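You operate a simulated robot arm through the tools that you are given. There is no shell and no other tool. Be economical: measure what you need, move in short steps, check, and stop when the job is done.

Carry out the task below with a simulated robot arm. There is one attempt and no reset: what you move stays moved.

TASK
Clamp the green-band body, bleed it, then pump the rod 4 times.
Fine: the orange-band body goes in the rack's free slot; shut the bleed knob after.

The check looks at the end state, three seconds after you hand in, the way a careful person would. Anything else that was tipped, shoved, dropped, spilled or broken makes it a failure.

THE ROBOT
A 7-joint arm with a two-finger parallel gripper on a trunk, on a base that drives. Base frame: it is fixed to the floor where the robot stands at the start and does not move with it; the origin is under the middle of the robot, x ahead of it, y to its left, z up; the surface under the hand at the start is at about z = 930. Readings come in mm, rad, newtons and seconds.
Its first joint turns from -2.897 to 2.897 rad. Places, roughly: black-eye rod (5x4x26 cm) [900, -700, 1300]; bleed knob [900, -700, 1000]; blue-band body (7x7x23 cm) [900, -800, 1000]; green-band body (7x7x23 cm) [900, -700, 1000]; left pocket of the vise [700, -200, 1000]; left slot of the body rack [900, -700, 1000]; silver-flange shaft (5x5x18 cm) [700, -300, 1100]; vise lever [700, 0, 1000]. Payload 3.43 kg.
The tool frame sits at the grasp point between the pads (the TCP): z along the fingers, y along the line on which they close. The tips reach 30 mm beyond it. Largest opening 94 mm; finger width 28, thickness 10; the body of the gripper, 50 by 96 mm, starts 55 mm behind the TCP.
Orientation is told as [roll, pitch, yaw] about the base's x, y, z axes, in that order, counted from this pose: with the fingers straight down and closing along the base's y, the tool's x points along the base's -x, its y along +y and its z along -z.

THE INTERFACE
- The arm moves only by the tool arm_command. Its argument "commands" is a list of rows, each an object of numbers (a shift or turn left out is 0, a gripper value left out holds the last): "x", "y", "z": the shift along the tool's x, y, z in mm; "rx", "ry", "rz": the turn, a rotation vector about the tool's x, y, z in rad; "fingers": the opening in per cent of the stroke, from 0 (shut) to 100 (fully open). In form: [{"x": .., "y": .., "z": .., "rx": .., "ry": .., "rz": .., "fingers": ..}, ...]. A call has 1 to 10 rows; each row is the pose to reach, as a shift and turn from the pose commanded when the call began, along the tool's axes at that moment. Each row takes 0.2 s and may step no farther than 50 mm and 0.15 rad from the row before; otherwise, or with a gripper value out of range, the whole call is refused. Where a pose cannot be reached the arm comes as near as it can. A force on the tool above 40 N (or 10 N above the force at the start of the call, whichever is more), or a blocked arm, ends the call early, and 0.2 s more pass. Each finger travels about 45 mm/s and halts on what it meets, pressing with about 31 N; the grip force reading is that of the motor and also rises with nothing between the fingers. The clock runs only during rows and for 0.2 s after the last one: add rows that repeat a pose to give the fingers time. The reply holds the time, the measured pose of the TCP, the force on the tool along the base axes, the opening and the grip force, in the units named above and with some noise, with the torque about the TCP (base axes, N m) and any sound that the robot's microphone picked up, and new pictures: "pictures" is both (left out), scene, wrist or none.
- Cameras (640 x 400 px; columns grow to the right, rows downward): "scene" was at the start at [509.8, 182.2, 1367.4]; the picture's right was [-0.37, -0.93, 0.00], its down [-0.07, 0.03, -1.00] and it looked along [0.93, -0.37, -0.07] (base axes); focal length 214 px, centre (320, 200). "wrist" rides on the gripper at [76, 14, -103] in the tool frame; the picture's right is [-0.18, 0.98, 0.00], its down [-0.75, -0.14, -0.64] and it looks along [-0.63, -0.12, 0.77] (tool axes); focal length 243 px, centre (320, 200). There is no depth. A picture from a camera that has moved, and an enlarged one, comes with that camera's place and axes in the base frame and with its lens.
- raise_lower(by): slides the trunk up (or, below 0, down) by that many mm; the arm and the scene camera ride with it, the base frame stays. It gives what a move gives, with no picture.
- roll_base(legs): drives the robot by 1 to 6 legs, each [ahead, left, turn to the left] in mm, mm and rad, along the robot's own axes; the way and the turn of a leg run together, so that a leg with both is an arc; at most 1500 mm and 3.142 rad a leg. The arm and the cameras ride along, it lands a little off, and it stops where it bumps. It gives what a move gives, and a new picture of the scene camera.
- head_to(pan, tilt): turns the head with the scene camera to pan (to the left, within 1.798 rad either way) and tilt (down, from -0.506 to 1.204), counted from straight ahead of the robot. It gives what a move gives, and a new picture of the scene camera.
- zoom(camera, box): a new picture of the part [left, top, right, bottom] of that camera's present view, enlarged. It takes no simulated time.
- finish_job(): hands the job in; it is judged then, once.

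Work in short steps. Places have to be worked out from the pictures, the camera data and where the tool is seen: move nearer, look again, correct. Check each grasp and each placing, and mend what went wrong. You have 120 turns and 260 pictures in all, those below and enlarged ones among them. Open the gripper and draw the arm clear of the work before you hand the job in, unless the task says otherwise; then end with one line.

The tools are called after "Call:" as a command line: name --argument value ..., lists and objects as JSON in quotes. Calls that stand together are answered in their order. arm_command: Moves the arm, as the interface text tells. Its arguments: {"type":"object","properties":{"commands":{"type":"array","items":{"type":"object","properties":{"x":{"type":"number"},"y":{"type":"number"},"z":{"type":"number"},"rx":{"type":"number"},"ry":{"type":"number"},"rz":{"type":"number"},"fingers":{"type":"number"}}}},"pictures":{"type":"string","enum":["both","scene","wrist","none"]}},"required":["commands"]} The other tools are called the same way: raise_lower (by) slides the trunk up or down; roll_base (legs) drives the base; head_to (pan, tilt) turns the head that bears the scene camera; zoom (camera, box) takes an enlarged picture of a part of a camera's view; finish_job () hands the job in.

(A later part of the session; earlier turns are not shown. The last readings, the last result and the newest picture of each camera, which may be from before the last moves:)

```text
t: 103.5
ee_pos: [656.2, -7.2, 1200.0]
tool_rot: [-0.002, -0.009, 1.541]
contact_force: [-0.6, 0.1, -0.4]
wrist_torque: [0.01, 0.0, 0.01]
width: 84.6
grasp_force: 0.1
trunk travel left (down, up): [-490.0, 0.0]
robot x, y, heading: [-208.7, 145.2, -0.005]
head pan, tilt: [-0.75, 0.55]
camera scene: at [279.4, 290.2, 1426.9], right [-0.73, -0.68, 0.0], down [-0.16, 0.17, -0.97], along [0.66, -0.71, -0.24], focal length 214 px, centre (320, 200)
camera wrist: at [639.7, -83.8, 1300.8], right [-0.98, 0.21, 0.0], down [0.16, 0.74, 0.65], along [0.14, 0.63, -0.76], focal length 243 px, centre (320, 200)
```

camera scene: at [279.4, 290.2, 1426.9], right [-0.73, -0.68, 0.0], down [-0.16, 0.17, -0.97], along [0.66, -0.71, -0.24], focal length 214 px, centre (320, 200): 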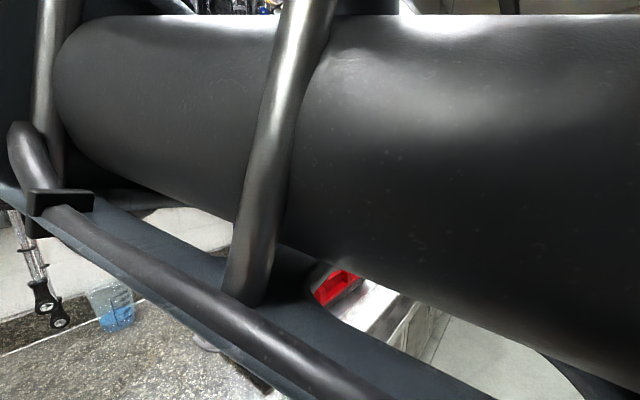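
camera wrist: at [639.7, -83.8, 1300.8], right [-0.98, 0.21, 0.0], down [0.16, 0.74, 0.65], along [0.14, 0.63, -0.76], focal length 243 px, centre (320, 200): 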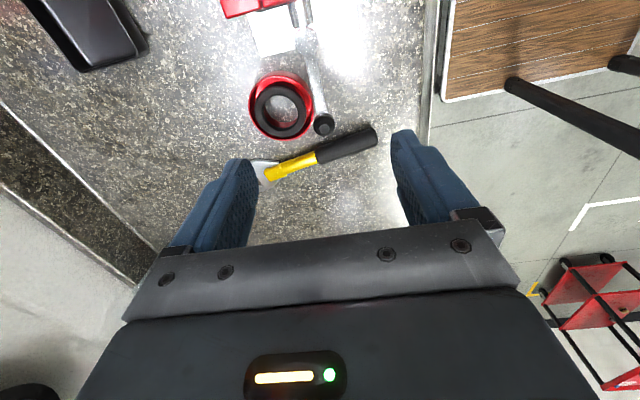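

Head is still pressed; go back to the earlier free pose near [565,-75,1185] with yaw π.

Call:
arm_command --commands '[{"x": 0, "y": 15, "z": 4, "rz": -0.145}, {"x": 5, "y": 30, "z": 8, "rz": -0.29}, {"x": 15, "y": 45, "z": 12, "rz": -0.435}, {"x": 25, "y": 60, "z": 15, "rz": -0.58}, {"x": 35, "y": 70, "z": 15, "rz": -0.725}, {"x": 45, "y": 80, "z": 15, "rz": -0.87}, {"x": 55, "y": 88, "z": 15, "rz": -1.015}, {"x": 65, "y": 88, "z": 15, "rz": -1.16}, {"x": 70, "y": 88, "z": 15, "rz": -1.305}, {"x": 70, "y": 88, "z": 15, "rz": -1.45}]'

```text
t: 105.7
ee_pos: [568.3, -69.6, 1184.3]
tool_rot: [-0.008, 0.001, 3.001]
contact_force: [0.2, 0.4, -0.3]
wrist_torque: [-0.03, 0.0, 0.0]
width: 84.8
grasp_force: 0.0
trunk travel left (down, up): [-490.0, 0.0]
robot x, y, heading: [-213.4, 142.5, -0.008]
head pan, tilt: [-0.75, 0.55]
camera scene: at [281.6, 297.1, 1398.2], right [-0.68, -0.73, 0.0], down [-0.38, 0.36, -0.85], along [0.62, -0.58, -0.52], focal length 214 px, centre (320, 200)
camera wrist: at [641.9, -95.6, 1285.9], right [-0.32, -0.95, -0.01], down [-0.73, 0.24, 0.64], along [-0.61, 0.21, -0.77], focal length 243 px, centre (320, 200)
```

scene: 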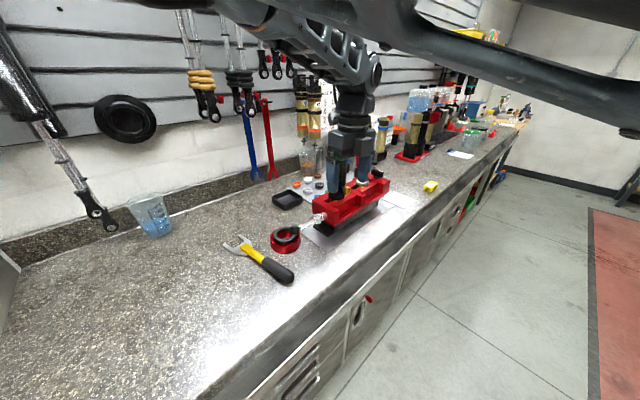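
wrist: 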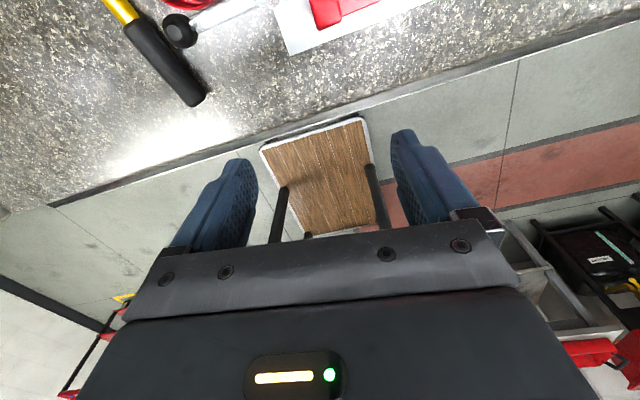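

Call:
zoom --camera "scene" --box '[290, 70, 420, 250]'

Call:
zoom --camera "scene" --box '[300, 165, 400, 245]'

```text
2.22 times, centred on (355, 160) of scene
camera zoom: at [281.6, 297.1, 1398.2], right [-0.68, -0.73, 0.0], down [-0.38, 0.36, -0.85], along [0.62, -0.58, -0.52], focal length 477 px, centre (242, 289)
```

zoom: 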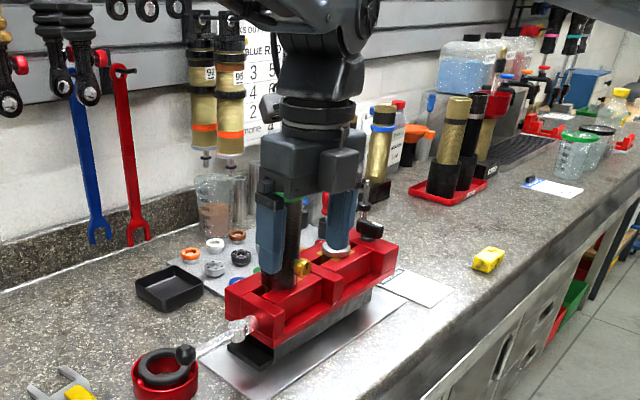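

```text
5.00 times, centred on (350, 205) of scene
camera zoom: at [281.6, 297.1, 1398.2], right [-0.68, -0.73, 0.0], down [-0.38, 0.36, -0.85], along [0.62, -0.58, -0.52], focal length 1072 px, centre (170, 175)
```

zoom: 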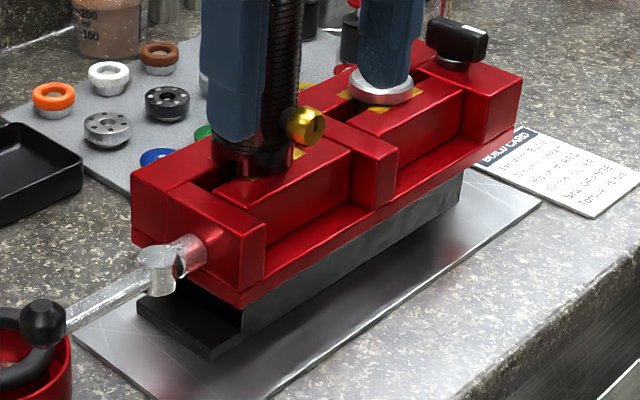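

Jaw is clamped on the green body. Now prepare a horizontal tool pose in front of the bleed knob; first step back and square the yaw.

Call:
arm_command --commands '[{"x": -24, "y": 10, "rz": -0.07}, {"x": -46, "y": 40, "rz": -0.135}, {"x": -46, "y": 80, "rz": -0.135}, {"x": -46, "y": 92, "rz": -0.135}]' --pictures "none"

Call:
arm_command --commands '[{"ry": 0.14}, {"ry": 0.28}, {"ry": 0.42}, {"ry": 0.56}, {"ry": 0.7}, {"ry": 0.84}, {"ry": 0.98}, {"ry": 1.12}, {"ry": 1.26}, {"ry": 1.4}]' --pictures "scene"

```text
t: 106.7
ee_pos: [509.7, -154.6, 1184.1]
tool_rot: [-0.01, 0.0, 3.135]
contact_force: [0.2, 0.7, 0.6]
wrist_torque: [0.0, 0.0, 0.01]
width: 84.8
grasp_force: 0.1
trunk travel left (down, up): [-490.0, 0.0]
robot x, y, heading: [-208.3, 142.6, -0.008]
head pan, tilt: [-0.75, 0.55]
```

```text
t: 108.9
ee_pos: [509.8, -153.4, 1183.5]
tool_rot: [-0.05, 1.404, 3.082]
contact_force: [0.3, 1.3, -0.1]
wrist_torque: [-0.02, -0.04, -0.03]
width: 84.5
grasp_force: 0.1
trunk travel left (down, up): [-490.0, 0.0]
robot x, y, heading: [-211.7, 142.0, -0.001]
head pan, tilt: [-0.75, 0.55]
camera scene: at [281.7, 298.0, 1398.0], right [-0.68, -0.73, 0.0], down [-0.38, 0.36, -0.85], along [0.62, -0.58, -0.52], focal length 214 px, centre (320, 200)
```

scene: 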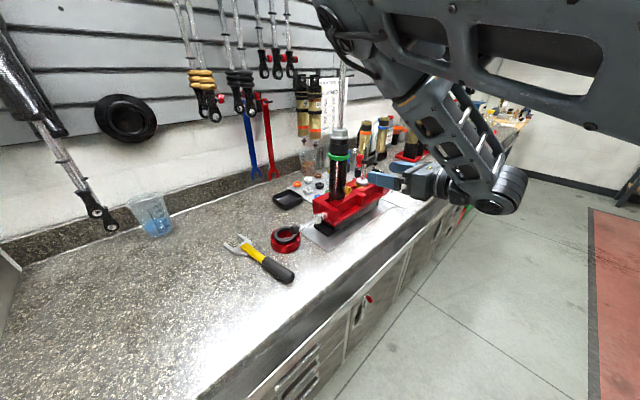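

Call:
arm_command --commands '[{"x": -34, "z": 6, "ry": 0.08}, {"x": -68, "z": 12, "ry": 0.16}, {"x": -100, "z": 17, "ry": 0.165}]'

```text
t: 109.7
ee_pos: [545.5, -174.9, 1088.8]
tool_rot: [-0.56, 1.553, 2.569]
contact_force: [0.6, 0.4, 0.4]
wrist_torque: [-0.02, 0.03, -0.01]
width: 84.5
grasp_force: 0.1
out of reach, approached as far as the arm can: row 2, 3
trunk travel left (down, up): [-490.0, 0.0]
robot x, y, heading: [-212.7, 147.1, 0.003]
head pan, tilt: [-0.75, 0.55]
camera scene: at [281.4, 297.0, 1398.3], right [-0.69, -0.73, 0.0], down [-0.38, 0.36, -0.85], along [0.62, -0.58, -0.52], focal length 214 px, centre (320, 200)
camera wrist: at [444.8, -190.0, 1165.6], right [-0.01, -0.98, -0.19], down [-0.65, 0.16, -0.74], along [0.76, 0.12, -0.64], focal length 243 px, centre (320, 200)
```

scene: 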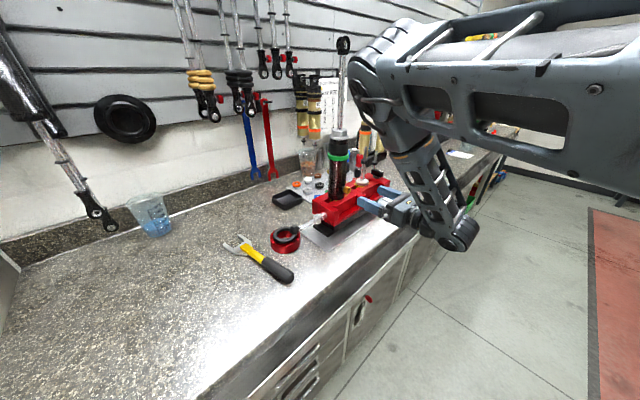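
wrist: 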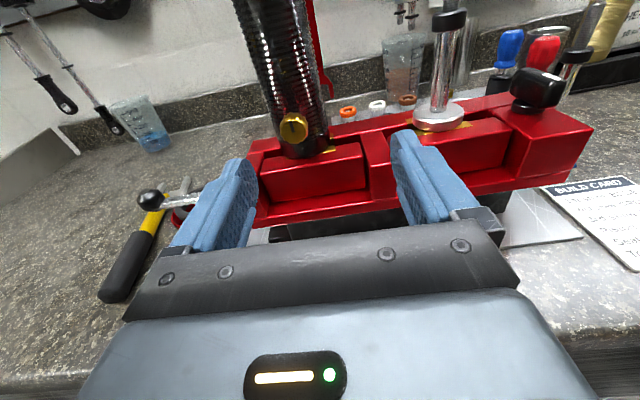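

Horizontal now; knob reads ≈[632,-155,1085]. Back the base 100 mm for reach, then roll the gripper 90° so there's turning room for opening.

Call:
roll_base --legs '[[-100, 0, 0]]'

Call:
arm_command --commands '[{"z": 10, "rz": 0.145}, {"z": 20, "rz": 0.29}, {"z": 30, "rz": 0.435}, {"z": 40, "rz": 0.58}, {"z": 50, "rz": 0.725}, {"z": 60, "rz": 0.87}, {"z": 70, "rz": 1.015}, {"z": 80, "rz": 1.16}, {"z": 80, "rz": 1.305}, {"z": 80, "rz": 1.45}]'

```text
t: 110.9
ee_pos: [445.6, -175.7, 1088.1]
tool_rot: [-0.515, 1.551, 2.614]
contact_force: [0.5, 0.8, -0.4]
wrist_torque: [0.01, -0.03, -0.01]
width: 84.5
grasp_force: 0.0
trunk travel left (down, up): [-490.0, 0.0]
robot x, y, heading: [-306.6, 139.3, -0.002]
head pan, tilt: [-0.75, 0.55]
camera scene: at [180.9, 297.0, 1398.0], right [-0.69, -0.73, 0.0], down [-0.38, 0.36, -0.85], along [0.62, -0.58, -0.52], focal length 214 px, centre (320, 200)
```

scene: 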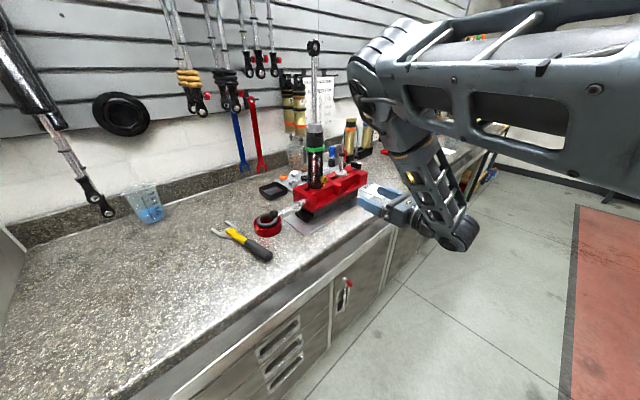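

```text
t: 113.1
ee_pos: [525.6, -176.6, 1087.4]
tool_rot: [-1.555, 0.106, 1.56]
contact_force: [-0.7, -0.6, -0.3]
wrist_torque: [0.0, 0.0, 0.01]
width: 84.7
grasp_force: 0.1
trunk travel left (down, up): [-490.0, 0.0]
robot x, y, heading: [-308.8, 146.9, -0.005]
head pan, tilt: [-0.75, 0.55]
camera scene: at [180.6, 297.0, 1398.1], right [-0.69, -0.73, 0.0], down [-0.38, 0.36, -0.85], along [0.62, -0.58, -0.52], focal length 214 px, centre (320, 200)
camera wrist: at [421.8, -253.3, 1082.4], right [-0.02, 0.08, -1.0], down [-0.63, 0.77, 0.07], along [0.77, 0.63, 0.04], focal length 243 px, centre (320, 200)
```

scene: 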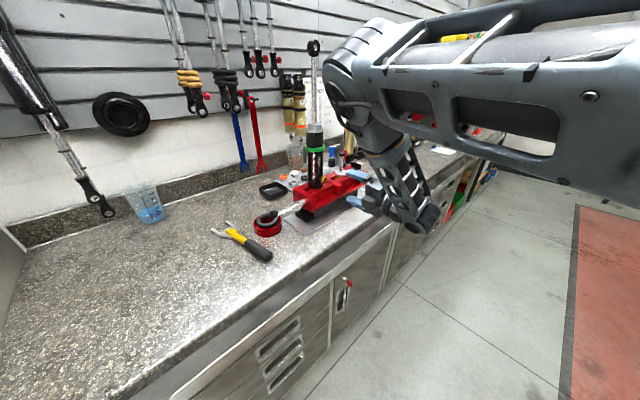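
wrist: 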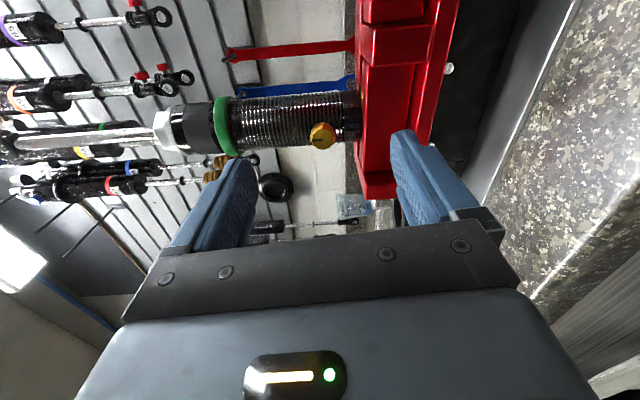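

Knob triangulates to ≈[641,-153,1084]; tool now points +x. Align, narrow the fingers to 40 mm, and advance part way.

Call:
arm_command --commands '[{"x": -12, "y": 0.5, "z": 15, "fingers": 60}, {"x": -23.6, "y": 1, "z": 35, "fingers": 45}, {"x": -23.6, "y": 1, "z": 55, "fingers": 42}, {"x": -23.6, "y": 1, "z": 60, "fingers": 42}]'

Call:
zoom --camera "wrist" --box '[200, 60, 440, 240]'

```text
t: 114.1
ee_pos: [579.6, -167.0, 1094.1]
tool_rot: [-1.545, 0.11, 1.576]
contact_force: [0.1, -0.3, -0.7]
wrist_torque: [-0.02, 0.0, 0.01]
width: 39.4
grasp_force: 0.0
out of reach, approached as far as the arm can: row 2, 3, 4
trunk travel left (down, up): [-490.0, 0.0]
robot x, y, heading: [-312.6, 142.4, -0.005]
head pan, tilt: [-0.75, 0.55]
camera scene: at [180.6, 297.0, 1398.1], right [-0.69, -0.73, 0.0], down [-0.38, 0.36, -0.85], along [0.62, -0.58, -0.52], focal length 214 px, centre (320, 200)
camera wrist: at [476.5, -245.6, 1090.3], right [-0.03, 0.07, -1.0], down [-0.64, 0.76, 0.07], along [0.77, 0.64, 0.03], focal length 243 px, centre (320, 200)
```

scene: 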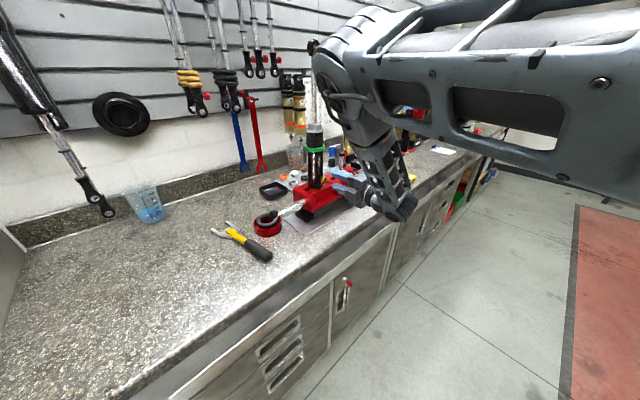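
wrist: 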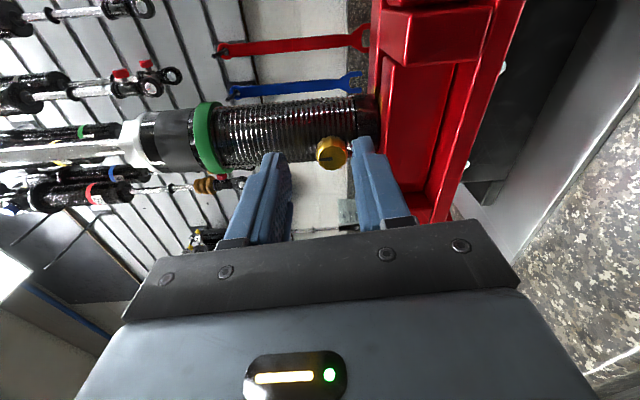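

```text
2.22 times, centred on (320, 150) of wrist
camera zoom: at [476.5, -245.6, 1090.3], right [-0.03, 0.07, -1.0], down [-0.64, 0.76, 0.07], along [0.77, 0.64, 0.03], focal length 539 px, centre (320, 311)
```

zoom: 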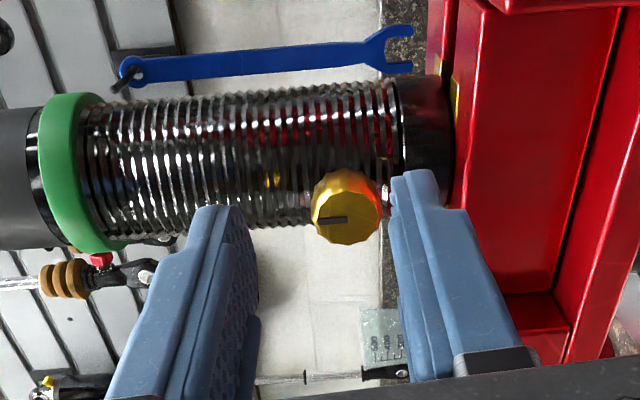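

At the reach limit; pull the tool back, re-aim, and drive the base 90 mm closer.

Call:
arm_command --commands '[{"x": -4, "y": 3, "z": -35}, {"x": -9, "y": 6, "z": -70}, {"x": -14, "y": 8, "z": -105}]' --pictures "none"

Call:
roll_base --legs '[[90, 0, 0]]'

Call:
zoom --camera "wrist" --box '[200, 60, 440, 240]'

```text
t: 114.9
ee_pos: [473.4, -152.7, 1086.6]
tool_rot: [-1.554, 0.112, 1.563]
contact_force: [0.4, 0.2, 0.3]
wrist_torque: [-0.01, 0.0, 0.01]
width: 39.4
grasp_force: 0.0
trunk travel left (down, up): [-490.0, 0.0]
robot x, y, heading: [-311.9, 144.1, -0.006]
head pan, tilt: [-0.75, 0.55]
```

```text
t: 116.0
ee_pos: [563.8, -153.5, 1086.6]
tool_rot: [-1.554, 0.113, 1.562]
contact_force: [-0.5, -0.2, 0.0]
wrist_torque: [-0.02, 0.01, 0.03]
width: 39.6
grasp_force: 0.1
trunk travel left (down, up): [-490.0, 0.0]
robot x, y, heading: [-220.0, 144.8, -0.006]
head pan, tilt: [-0.75, 0.55]
camera scene: at [270.7, 296.9, 1398.3], right [-0.69, -0.73, 0.0], down [-0.38, 0.36, -0.85], along [0.62, -0.58, -0.52], focal length 214 px, centre (320, 200)
```

scene: 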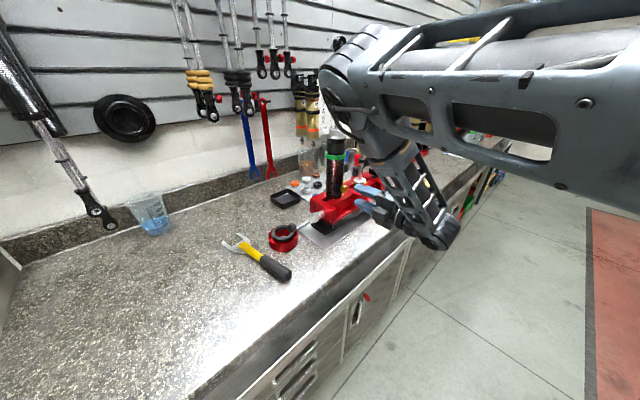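

```text
2.22 times, centred on (320, 150) of wrist
camera zoom: at [460.9, -230.5, 1081.4], right [-0.02, 0.07, -1.0], down [-0.63, 0.77, 0.07], along [0.77, 0.63, 0.03], focal length 539 px, centre (320, 311)
```

zoom: 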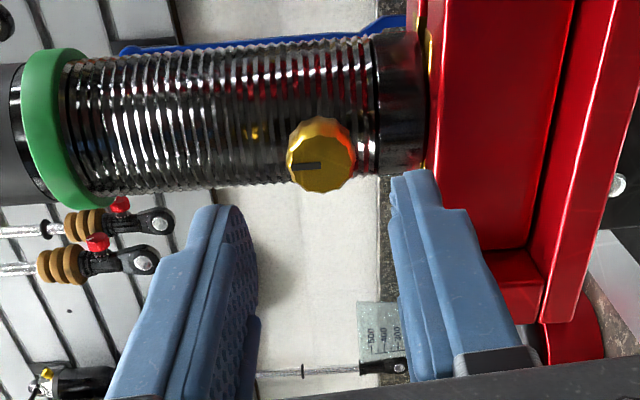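

Well aligned (knob [638,-153,1083]). Advance toward the knob.

Call:
arm_command --commands '[{"y": 3, "z": 20}, {"y": 3, "z": 40}]' --pictures "none"

Call:
zoom --camera "wrist" --box '[200, 60, 440, 240]'

```text
t: 116.6
ee_pos: [603.0, -155.3, 1083.8]
tool_rot: [-1.55, 0.111, 1.569]
contact_force: [-0.7, 0.6, -0.7]
wrist_torque: [0.02, 0.02, -0.01]
width: 39.4
grasp_force: 0.1
trunk travel left (down, up): [-490.0, 0.0]
robot x, y, heading: [-225.5, 144.0, -0.003]
head pan, tilt: [-0.75, 0.55]
```

```text
2.22 times, centred on (320, 150) of wrist
camera zoom: at [501.0, -233.5, 1079.1], right [-0.02, 0.07, -1.0], down [-0.64, 0.77, 0.07], along [0.77, 0.64, 0.03], focal length 539 px, centre (320, 311)
```

zoom: 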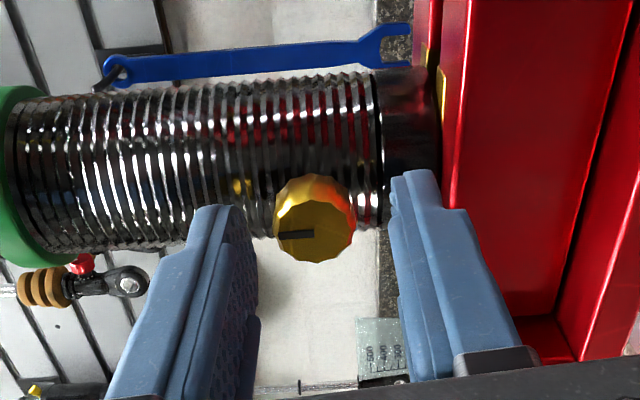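

Call:
arm_command --commands '[{"x": -1.5, "z": 7}, {"x": -2, "z": 13}]' --pictures "none"

Call:
zoom --camera "wrist" --box '[200, 60, 440, 240]'

```text
t: 117.2
ee_pos: [615.2, -157.6, 1087.1]
tool_rot: [-1.552, 0.111, 1.569]
contact_force: [-0.3, 0.5, 0.0]
wrist_torque: [0.01, 0.01, -0.01]
width: 39.6
grasp_force: 0.0
out of reach, approached as far as the arm can: row 1, 2
trunk travel left (down, up): [-490.0, 0.0]
robot x, y, heading: [-220.2, 142.0, -0.002]
head pan, tilt: [-0.75, 0.55]
```

```text
2.22 times, centred on (320, 150) of wrist
camera zoom: at [512.2, -235.5, 1082.4], right [-0.02, 0.07, -1.0], down [-0.64, 0.77, 0.07], along [0.77, 0.64, 0.03], focal length 539 px, centre (320, 311)
```

zoom: 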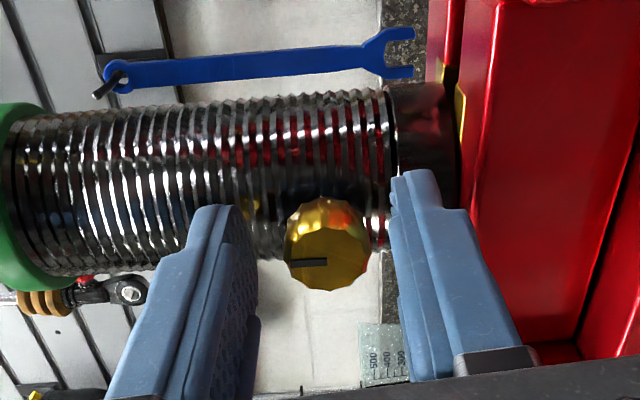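

Reach limit again because the trunk is too high. Back off 60, raise the arm 150 and lower the trunk 150.

Call:
arm_command --commands '[{"z": -30}, {"z": -60}, {"y": -50, "z": -60}, {"y": -100, "z": -60}, {"y": -150, "z": -60}]' --pictures "none"

Call:
raise_lower --by -150

Call:
zoom --camera "wrist" --box '[200, 60, 440, 240]'

```text
t: 118.4
ee_pos: [558.4, -140.5, 1237.1]
tool_rot: [-1.552, 0.11, 1.561]
contact_force: [-0.2, -0.2, 1.0]
wrist_torque: [0.04, -0.04, 0.02]
width: 39.5
grasp_force: 0.0
trunk travel left (down, up): [-490.0, 0.0]
robot x, y, heading: [-215.5, 141.2, -0.005]
head pan, tilt: [-0.75, 0.55]
```

```text
t: 120.1
ee_pos: [557.3, -141.4, 1087.0]
tool_rot: [-1.553, 0.111, 1.561]
contact_force: [-0.3, 0.5, 0.4]
wrist_torque: [0.0, 0.03, -0.02]
width: 39.6
grasp_force: 0.1
trunk travel left (down, up): [-340.0, 150.0]
robot x, y, heading: [-217.4, 141.7, -0.004]
head pan, tilt: [-0.75, 0.55]
```

```text
2.22 times, centred on (320, 150) of wrist
camera zoom: at [454.5, -217.6, 1081.6], right [-0.02, 0.07, -1.0], down [-0.63, 0.77, 0.07], along [0.77, 0.63, 0.03], focal length 539 px, centre (320, 311)
```

zoom: 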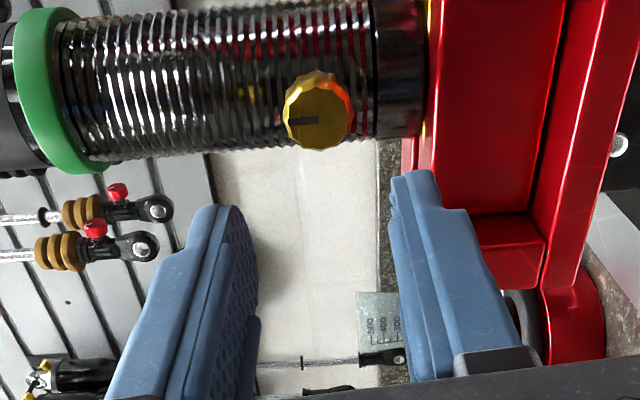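

Call:
arm_command --commands '[{"x": 12, "y": 3.5, "z": 5}, {"x": 12, "y": 3.5, "z": 25}, {"x": 12, "y": 3.5, "z": 45}, {"x": 12, "y": 3.5, "z": 59}]'

Call:
zoom --camera "wrist" --box '[200, 60, 440, 240]'

```text
t: 121.1
ee_pos: [617.7, -153.6, 1082.7]
tool_rot: [-1.554, 0.11, 1.563]
contact_force: [0.2, 1.2, 0.3]
wrist_torque: [-0.03, -0.02, -0.05]
width: 39.6
grasp_force: 0.1
trunk travel left (down, up): [-340.0, 150.0]
robot x, y, heading: [-218.2, 144.4, -0.007]
head pan, tilt: [-0.75, 0.55]
camera scene: at [270.9, 296.9, 1248.2], right [-0.69, -0.73, 0.0], down [-0.38, 0.36, -0.85], along [0.62, -0.58, -0.52], focal length 214 px, centre (320, 200)
camera wrist: at [513.8, -230.5, 1078.2], right [-0.02, 0.07, -1.0], down [-0.63, 0.77, 0.07], along [0.77, 0.63, 0.03], focal length 243 px, centre (320, 200)
```

scene: 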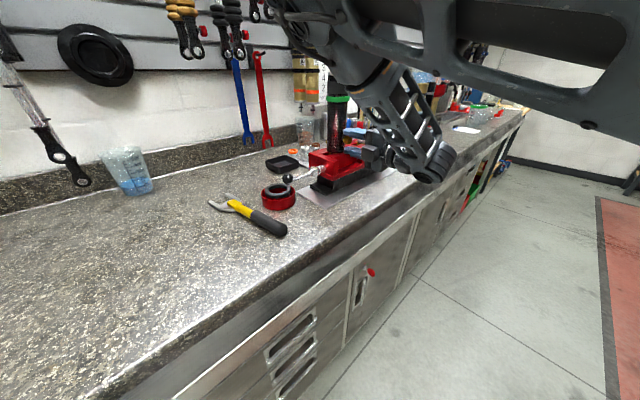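
wrist: 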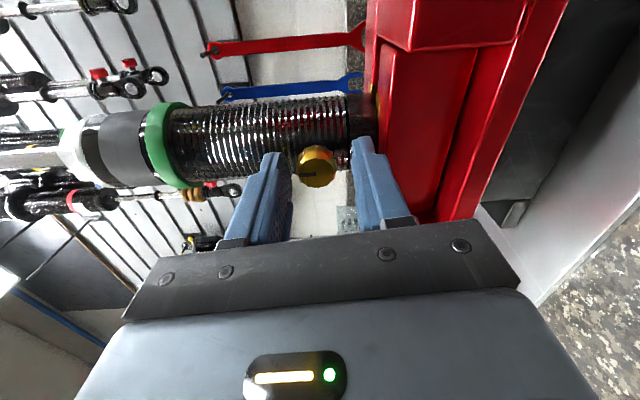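

```text
2.22 times, centred on (320, 150) of wrist
camera zoom: at [513.8, -230.5, 1078.2], right [-0.02, 0.07, -1.0], down [-0.63, 0.77, 0.07], along [0.77, 0.63, 0.03], focal length 539 px, centre (320, 311)
```

zoom: 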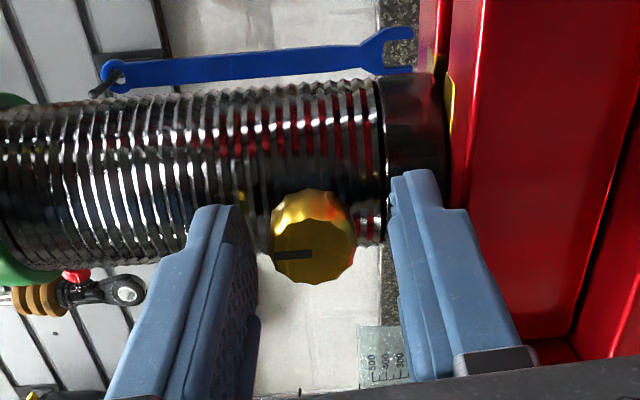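

No contact; knob sits between the tips. Close on it.

Call:
arm_command --commands '[{"y": -1.5, "fingers": 35}, {"y": -1.5, "fingers": 25}, {"y": -1.5, "fingers": 15}, {"y": -1.5, "fingers": 15}]' --pictures "none"

Call:
zoom --camera "wrist" --box '[200, 60, 440, 240]'

```text
t: 122.1
ee_pos: [616.7, -153.2, 1085.3]
tool_rot: [-1.555, 0.112, 1.562]
contact_force: [1.4, 0.3, 5.9]
wrist_torque: [-0.01, -0.12, -0.01]
width: 22.0
grasp_force: 31.2
trunk travel left (down, up): [-340.0, 150.0]
robot x, y, heading: [-220.1, 146.8, -0.003]
head pan, tilt: [-0.75, 0.55]
```

```text
2.22 times, centred on (320, 150) of wrist
camera zoom: at [513.7, -230.1, 1080.2], right [-0.01, 0.07, -1.0], down [-0.63, 0.77, 0.07], along [0.77, 0.63, 0.04], focal length 539 px, centre (320, 311)
```

zoom: 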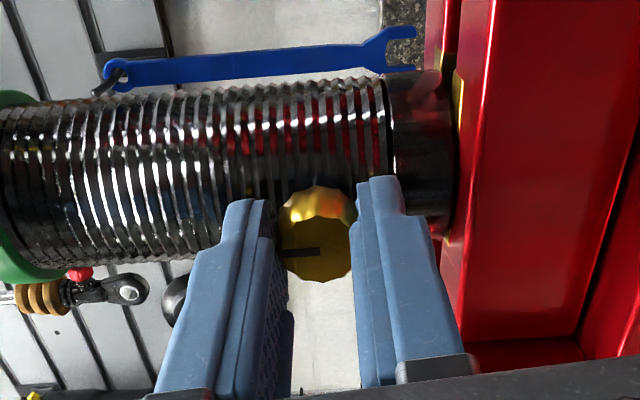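

Gripped (22 mm). Turn counter-clockwise seen from the front (rz negative) gently and watch.

Call:
arm_command --commands '[{"rz": -0.12}, {"rz": -0.24}, {"rz": -0.36}, {"rz": -0.48}]' --pictures "none"

Call:
zoom --camera "wrist" --box '[200, 60, 440, 240]'

```text
t: 123.1
ee_pos: [616.0, -153.6, 1084.8]
tool_rot: [-1.551, 0.593, 1.571]
contact_force: [7.0, -0.5, 7.3]
wrist_torque: [0.02, -0.53, -0.55]
width: 21.7
grasp_force: 30.8
trunk travel left (down, up): [-340.0, 150.0]
robot x, y, heading: [-218.4, 147.6, -0.002]
head pan, tilt: [-0.75, 0.55]
```

```text
2.22 times, centred on (320, 150) of wrist
camera zoom: at [514.3, -224.0, 1116.5], right [-0.02, -0.4, -0.92], down [-0.64, 0.71, -0.29], along [0.77, 0.58, -0.27], focal length 539 px, centre (320, 311)
```

zoom: 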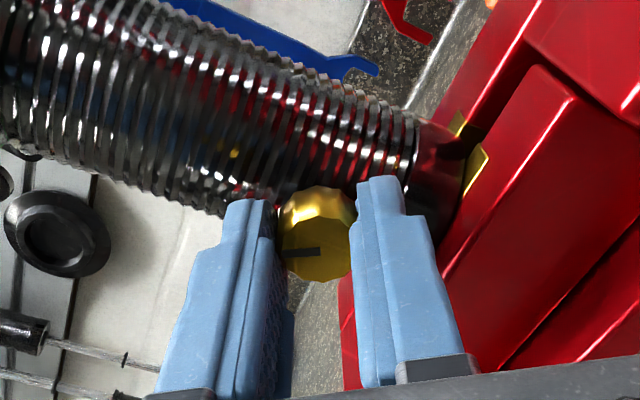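

The knob turns with the gripper. Continue.

Call:
arm_command --commands '[{"rz": -0.13}, {"rz": -0.26}, {"rz": -0.39}, {"rz": -0.52}, {"rz": -0.65}, {"rz": -0.78}, {"rz": -0.91}, {"rz": -1.04}, {"rz": -1.1}]' --pictures "none"

Call:
zoom --camera "wrist" --box '[200, 60, 440, 240]'

```text
t: 125.1
ee_pos: [616.9, -153.8, 1084.1]
tool_rot: [1.434, 1.448, -1.717]
contact_force: [7.2, -2.7, 4.4]
wrist_torque: [-0.01, -0.58, -0.03]
width: 21.9
grasp_force: 30.8
trunk travel left (down, up): [-340.0, 150.0]
robot x, y, heading: [-220.9, 143.7, -0.002]
head pan, tilt: [-0.75, 0.55]
```

```text
2.22 times, centred on (320, 150) of wrist
camera zoom: at [515.6, -158.1, 1162.8], right [-0.01, -1.0, -0.06], down [-0.65, 0.06, -0.75], along [0.76, 0.03, -0.65], focal length 539 px, centre (320, 311)
```

zoom: 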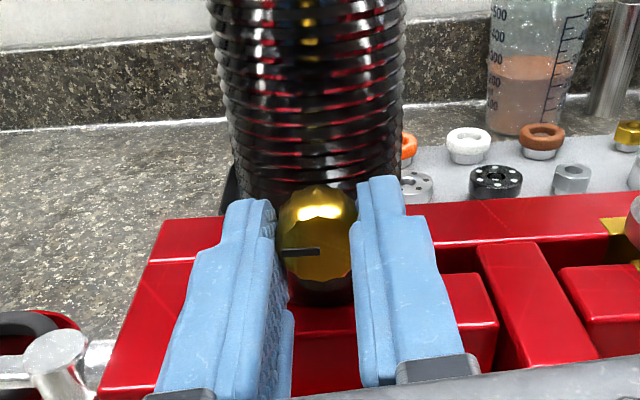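

A quarter turn so far, no stop. Try a little further to feel for one.

Call:
arm_command --commands '[{"rz": -0.1}, {"rz": -0.2}, {"rz": -0.3}]' --pictures "none"

Call:
zoom --camera "wrist" --box '[200, 60, 440, 240]'

```text
t: 125.9
ee_pos: [616.1, -153.3, 1084.7]
tool_rot: [1.525, 1.149, -1.624]
contact_force: [0.5, -4.6, -0.3]
wrist_torque: [0.24, 0.16, -0.22]
width: 22.0
grasp_force: 30.5
trunk travel left (down, up): [-340.0, 150.0]
robot x, y, heading: [-220.9, 145.6, -0.001]
head pan, tilt: [-0.75, 0.55]
```

```text
2.22 times, centred on (320, 150) of wrist
camera zoom: at [515.4, -135.4, 1160.5], right [-0.01, -0.97, 0.23], down [-0.66, -0.17, -0.73], along [0.75, -0.16, -0.64], focal length 539 px, centre (320, 311)
```

zoom: 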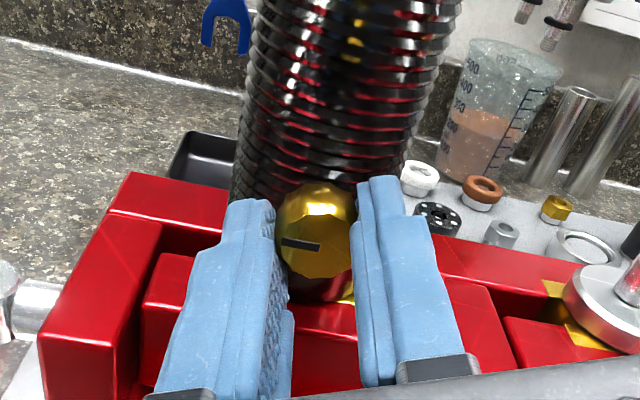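

Torque rose and the knob slipped: open stop reached at ~95°. Release and back away, then roll to camera-on-top.

Call:
arm_command --commands '[{"fingers": 40}, {"fingers": 42}, {"z": -35}, {"z": -70}, {"z": -80, "rz": 0.1}, {"z": -80, "rz": 0.2}, {"z": -80, "rz": 0.3}]' --pictures "wrist"

Call:
zoom --camera "scene" --box '[260, 60, 400, 200]'

```text
t: 127.5
ee_pos: [536.8, -151.9, 1086.8]
tool_rot: [1.432, 1.449, -1.723]
contact_force: [-0.4, 0.5, -0.5]
wrist_torque: [0.01, 0.0, -0.02]
width: 39.4
grasp_force: 0.0
trunk travel left (down, up): [-340.0, 150.0]
robot x, y, heading: [-223.3, 143.1, -0.008]
head pan, tilt: [-0.75, 0.55]
camera wrist: at [435.3, -157.2, 1164.2], right [-0.01, -1.0, -0.07], down [-0.65, 0.06, -0.75], along [0.76, 0.03, -0.65], focal length 243 px, centre (320, 200)
```

wrist: 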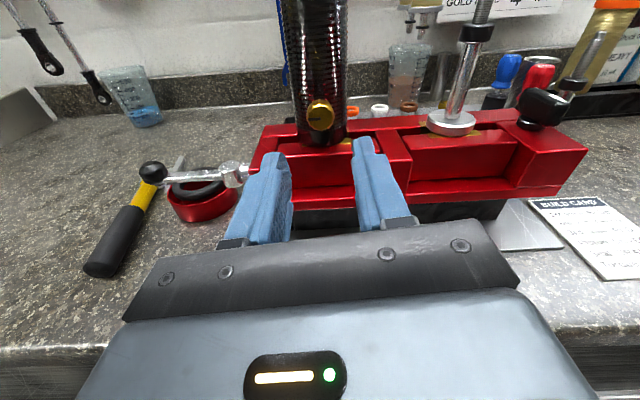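

```text
2.86 times, centred on (330, 130) of scene
camera zoom: at [270.9, 296.9, 1248.2], right [-0.69, -0.73, 0.0], down [-0.38, 0.36, -0.85], along [0.62, -0.58, -0.52], focal length 613 px, centre (291, 400)
```

zoom: 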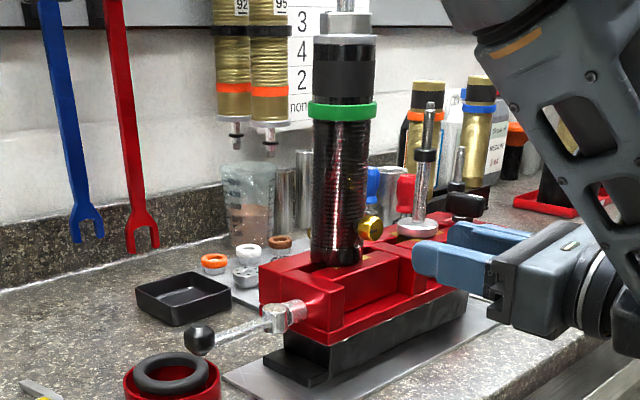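

Raise trunk and arm toward the rod eye (expected ≈z 1448) and look up.

Call:
raise_lower --by 150

Call:
arm_command --commands '[{"x": 45}, {"x": 90}, {"x": 135}, {"x": 170}]' --pictures "wrist"

Call:
head_to --pan -0.75 --tilt 0.2

```text
t: 129.3
ee_pos: [536.3, -152.3, 1234.9]
tool_rot: [1.431, 1.449, -1.723]
contact_force: [-0.5, 0.4, -0.7]
wrist_torque: [-0.02, -0.01, -0.02]
width: 39.5
grasp_force: 0.1
trunk travel left (down, up): [-490.0, 0.0]
robot x, y, heading: [-220.7, 141.1, -0.003]
head pan, tilt: [-0.75, 0.55]
```

```text
t: 130.3
ee_pos: [539.2, -132.8, 1407.0]
tool_rot: [1.436, 1.449, -1.714]
contact_force: [-0.4, 0.5, -0.6]
wrist_torque: [-0.05, 0.0, -0.01]
width: 39.4
grasp_force: 0.0
trunk travel left (down, up): [-490.0, 0.0]
robot x, y, heading: [-220.3, 142.7, -0.004]
head pan, tilt: [-0.75, 0.55]
camera wrist: at [437.9, -137.2, 1484.2], right [-0.01, -1.0, -0.07], down [-0.65, 0.06, -0.75], along [0.76, 0.03, -0.65], focal length 243 px, centre (320, 200)
```

wrist: 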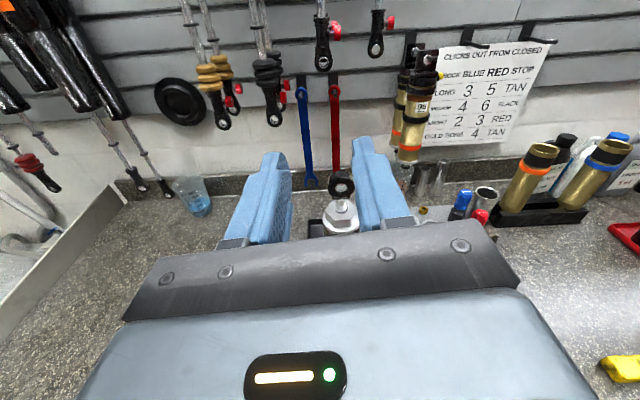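

```text
t: 131.1
ee_pos: [539.2, -132.8, 1404.6]
tool_rot: [1.434, 1.449, -1.72]
contact_force: [-0.1, -0.7, 0.4]
wrist_torque: [-0.01, -0.03, -0.01]
width: 39.4
grasp_force: 0.1
trunk travel left (down, up): [-490.0, 0.0]
robot x, y, heading: [-219.1, 144.9, -0.002]
head pan, tilt: [-0.75, 0.201]
camera scene: at [273.4, 294.7, 1430.3], right [-0.69, -0.73, 0.0], down [-0.15, 0.14, -0.98], along [0.71, -0.67, -0.2], focal length 214 px, centre (320, 200)
```

scene: 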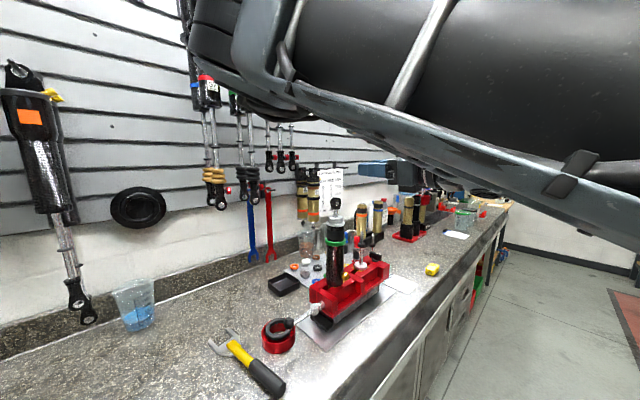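

The rod appears to have sunk in. Zoom to check.

Call:
zoom --camera "scene" --box '[280, 180, 400, 330]'

Call:
zoom --camera "wrist" --box '[270, 140, 410, 240]'

```text
2.67 times, centred on (340, 255) of scene
camera zoom: at [273.4, 294.7, 1430.3], right [-0.69, -0.73, 0.0], down [-0.15, 0.14, -0.98], along [0.71, -0.67, -0.2], focal length 572 px, centre (267, 53)
```

zoom: 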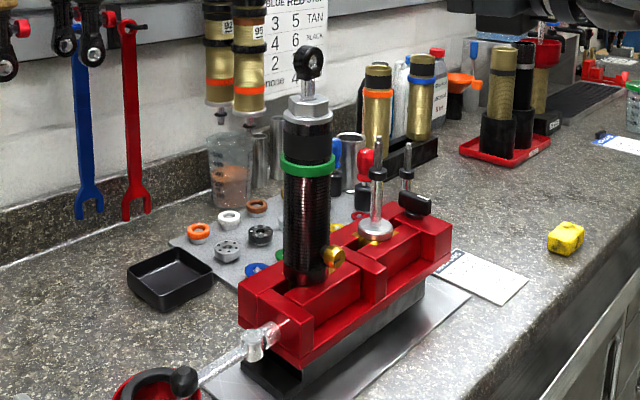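

```text
4.00 times, centred on (340, 190) of wrist
camera zoom: at [438.1, -137.0, 1483.5], right [-0.01, -1.0, -0.06], down [-0.65, 0.06, -0.75], along [0.76, 0.03, -0.65], focal length 970 px, centre (240, 240)
```

zoom: 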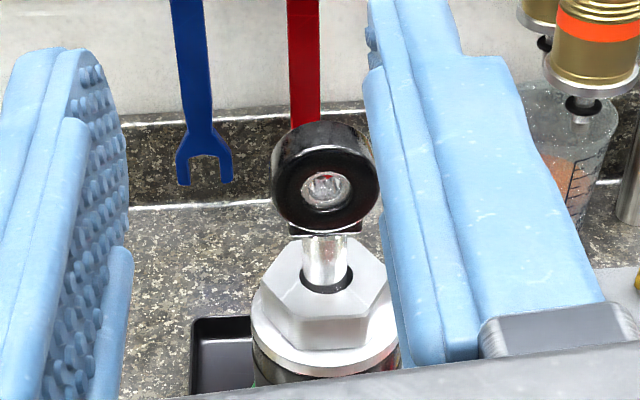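

The rod sank to its bottom with the bleed open; eye now at ≈[668–680,-154.5,1311], stroke ≈135 mm. Move level with the eye, fingers across y.

Call:
arm_command --commands '[{"x": -32, "y": 3.4, "z": 1, "rz": 0.06, "fingers": 75}, {"x": -64, "y": 6.8, "z": 1, "rz": 0.118, "fingers": 75}, {"x": -95, "y": 10.2, "z": 2, "rz": 0.118, "fingers": 75}, {"x": -95, "y": 10.2, "z": 45, "rz": 0.118, "fingers": 75}, {"x": -95, "y": 10.2, "z": 72, "rz": 0.118, "fingers": 75}]'

```text
t: 132.3
ee_pos: [609.1, -154.5, 1309.9]
tool_rot: [0.124, 1.554, -3.028]
contact_force: [-0.7, 0.0, -0.1]
wrist_torque: [-0.03, 0.03, -0.01]
width: 70.4
grasp_force: 0.1
trunk travel left (down, up): [-490.0, 0.0]
robot x, y, heading: [-223.6, 142.4, -0.002]
head pan, tilt: [-0.75, 0.201]
camera scene: at [273.4, 294.4, 1430.4], right [-0.69, -0.73, 0.0], down [-0.15, 0.14, -0.98], along [0.71, -0.67, -0.2], focal length 214 px, centre (320, 200)
camera wrist: at [508.6, -168.4, 1387.5], right [-0.01, -0.98, -0.18], down [-0.65, 0.15, -0.74], along [0.76, 0.11, -0.64], focal length 243 px, centre (320, 200)
```

scene: 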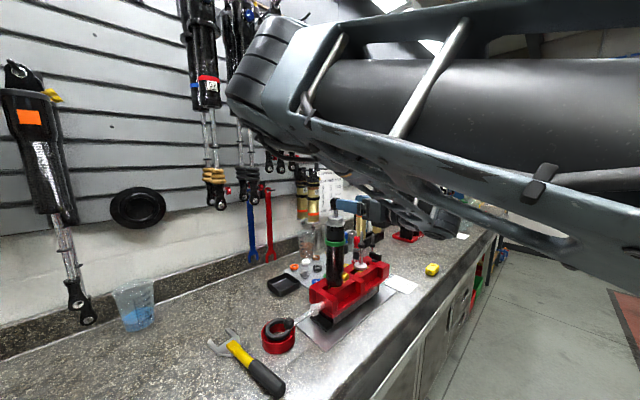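
wrist: 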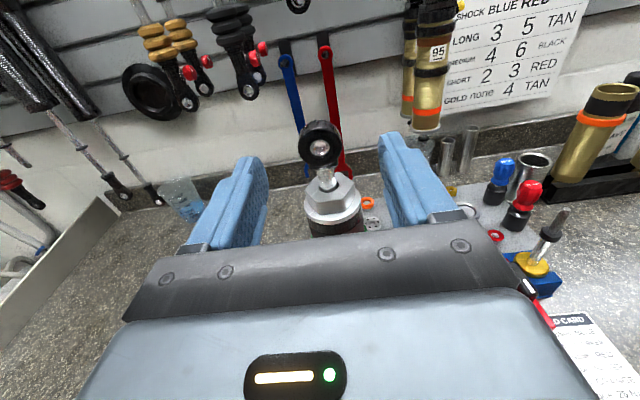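

Eye straight ahead at z≈1304. Advance and close on it.

Call:
arm_command --commands '[{"x": -3, "z": 30}, {"x": -4, "z": 55}, {"x": -4, "z": 70}]' --pictures "wrist"

```text
t: 133.1
ee_pos: [680.5, -154.9, 1305.5]
tool_rot: [0.127, 1.553, -3.025]
contact_force: [-0.1, 0.3, -0.3]
wrist_torque: [0.0, -0.02, 0.0]
width: 70.6
grasp_force: 0.0
trunk travel left (down, up): [-490.0, 0.0]
robot x, y, heading: [-220.1, 147.4, -0.009]
head pan, tilt: [-0.75, 0.201]
camera wrist: at [578.6, -168.8, 1382.5], right [-0.01, -0.98, -0.18], down [-0.65, 0.15, -0.74], along [0.76, 0.11, -0.64], focal length 243 px, centre (320, 200)
```

wrist: 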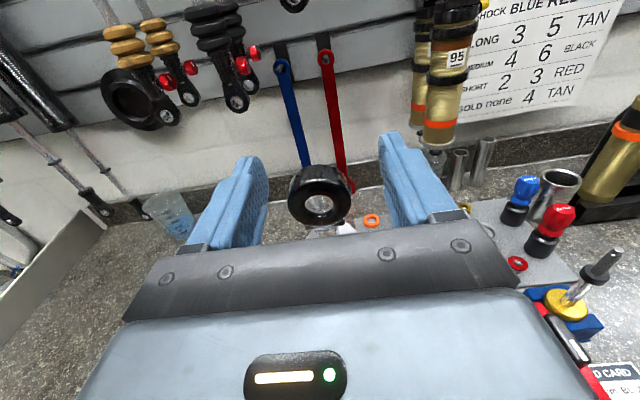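

Call:
arm_command --commands '[{"fingers": 55}, {"fingers": 45}, {"fingers": 35}, {"fingers": 30}, {"fingers": 30}]' --pictures "none"

```text
t: 134.3
ee_pos: [679.7, -155.1, 1306.1]
tool_rot: [0.149, 1.553, -3.002]
contact_force: [-0.2, 0.1, 0.7]
wrist_torque: [0.0, -0.12, 0.02]
width: 35.8
grasp_force: 31.5
trunk travel left (down, up): [-490.0, 0.0]
robot x, y, heading: [-217.6, 140.7, -0.001]
head pan, tilt: [-0.75, 0.201]
```

Gripped (35.8 mm). First up-stroke, gently.

Call:
arm_command --commands '[{"x": 20}, {"x": 45}, {"x": 70}, {"x": 95}, {"x": 115}]'

```text
t: 135.5
ee_pos: [681.6, -155.1, 1420.9]
tool_rot: [0.136, 1.554, -3.019]
contact_force: [-3.6, 0.8, -4.7]
wrist_torque: [-0.02, 0.73, -0.01]
width: 35.6
grasp_force: 31.3
trunk travel left (down, up): [-490.0, 0.0]
robot x, y, heading: [-220.5, 144.3, -0.007]
head pan, tilt: [-0.75, 0.201]
camera scene: at [273.4, 294.5, 1430.5], right [-0.69, -0.73, 0.0], down [-0.15, 0.14, -0.98], along [0.71, -0.67, -0.2], focal length 214 px, centre (320, 200)
camera wrist: at [580.5, -168.8, 1497.6], right [-0.01, -0.98, -0.18], down [-0.65, 0.15, -0.74], along [0.76, 0.11, -0.64], focal length 243 px, centre (320, 200)
```

scene: 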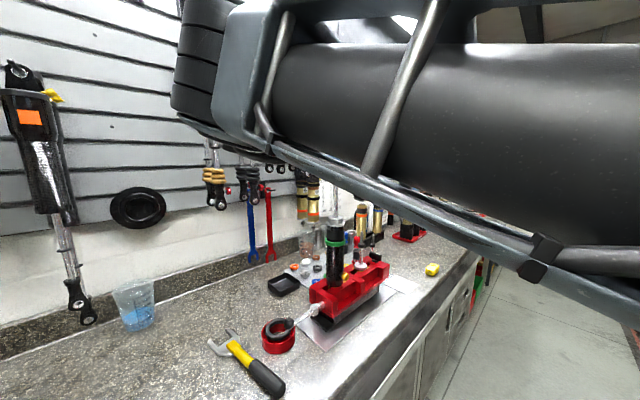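
wrist: 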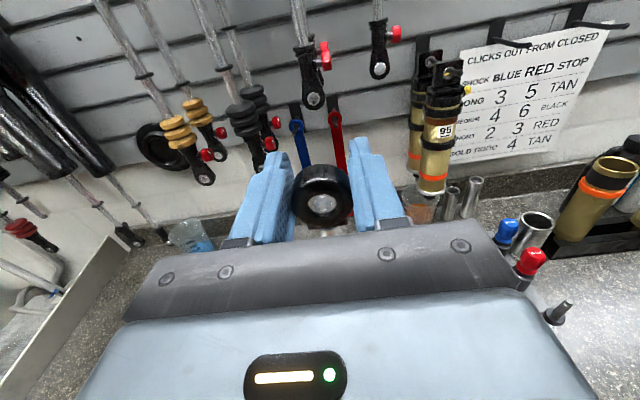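

The rod follows easily. Find the top stop.

Call:
arm_command --commands '[{"x": 8}, {"x": 16}, {"x": 22}]' --pictures "none"

```text
t: 136.3
ee_pos: [682.4, -154.8, 1442.6]
tool_rot: [0.136, 1.555, -3.014]
contact_force: [-3.9, 0.3, -4.1]
wrist_torque: [0.01, 0.64, 0.04]
width: 35.9
grasp_force: 31.2
trunk travel left (down, up): [-490.0, 0.0]
robot x, y, heading: [-218.5, 144.5, -0.004]
head pan, tilt: [-0.75, 0.201]
```

Call:
arm_command --commands '[{"x": 3}, {"x": 6}]' --pictures "none"

```text
t: 136.9
ee_pos: [682.6, -155.7, 1448.3]
tool_rot: [0.129, 1.555, -3.023]
contact_force: [-0.5, -0.1, -3.4]
wrist_torque: [0.02, 0.21, 0.0]
width: 36.0
grasp_force: 31.5
trunk travel left (down, up): [-490.0, 0.0]
robot x, y, heading: [-222.6, 142.8, -0.003]
head pan, tilt: [-0.75, 0.201]
```

Call:
arm_command --commands '[{"x": 4}, {"x": 8}]' --pictures "none"

```text
t: 137.5
ee_pos: [682.3, -155.0, 1454.7]
tool_rot: [0.079, 1.551, -3.075]
contact_force: [0.8, -0.9, -11.8]
wrist_torque: [-0.18, -0.33, -0.04]
width: 35.6
grasp_force: 30.7
trunk travel left (down, up): [-490.0, 0.0]
robot x, y, heading: [-217.8, 142.9, -0.005]
head pan, tilt: [-0.75, 0.201]
```

Top stop at ≈1452. First down-stroke to the bottom (≈1305).

Call:
arm_command --commands '[{"x": -25}, {"x": -50}, {"x": -75}, {"x": -100}, {"x": -125}, {"x": -148}, {"x": -152}]' --pictures "wrist"

```text
t: 139.1
ee_pos: [679.7, -156.0, 1305.6]
tool_rot: [0.197, 1.556, -2.955]
contact_force: [-0.1, 0.3, 4.5]
wrist_torque: [0.02, 0.15, -0.01]
width: 35.8
grasp_force: 30.9
trunk travel left (down, up): [-490.0, 0.0]
robot x, y, heading: [-219.6, 143.8, -0.001]
head pan, tilt: [-0.75, 0.201]
camera wrist: at [578.0, -169.3, 1381.9], right [-0.01, -0.98, -0.18], down [-0.65, 0.15, -0.74], along [0.76, 0.11, -0.64], focal length 243 px, centre (320, 200)
```

wrist: 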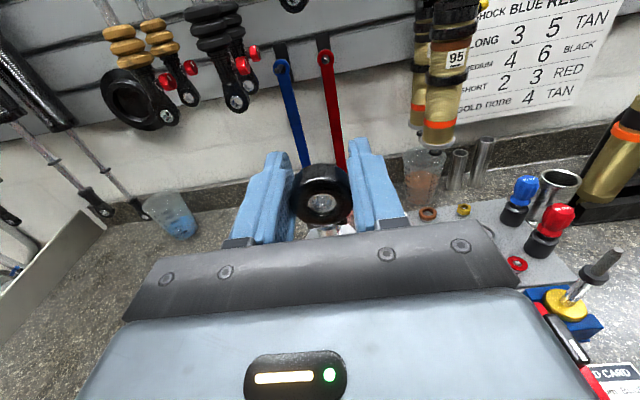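

Stroke 1 done. Stroke 2 (up and down in one call).

Call:
arm_command --commands '[{"x": 36}, {"x": 72}, {"x": 108}, {"x": 142}, {"x": 144}, {"x": 108}, {"x": 72}, {"x": 36}, {"x": 3}, {"x": 0}]' --pictures "none"

```text
t: 141.3
ee_pos: [680.0, -156.6, 1305.5]
tool_rot: [0.174, 1.555, -2.974]
contact_force: [-1.1, -0.8, 2.4]
wrist_torque: [-0.05, 0.12, 0.01]
width: 35.4
grasp_force: 30.9
trunk travel left (down, up): [-490.0, 0.0]
robot x, y, heading: [-220.4, 142.9, -0.001]
head pan, tilt: [-0.75, 0.201]
```

Stroke 2 done, grip intact. Stroke 3.

Call:
arm_command --commands '[{"x": 36}, {"x": 72}, {"x": 108}, {"x": 142}, {"x": 144}, {"x": 108}, {"x": 72}, {"x": 36}, {"x": 3}, {"x": 0}]' --pictures "none"

```text
t: 143.5
ee_pos: [679.6, -153.6, 1305.4]
tool_rot: [0.165, 1.555, -2.985]
contact_force: [-0.3, 0.7, 2.2]
wrist_torque: [0.01, 0.06, 0.04]
width: 35.6
grasp_force: 30.9
trunk travel left (down, up): [-490.0, 0.0]
robot x, y, heading: [-220.1, 142.7, -0.002]
head pan, tilt: [-0.75, 0.201]
```

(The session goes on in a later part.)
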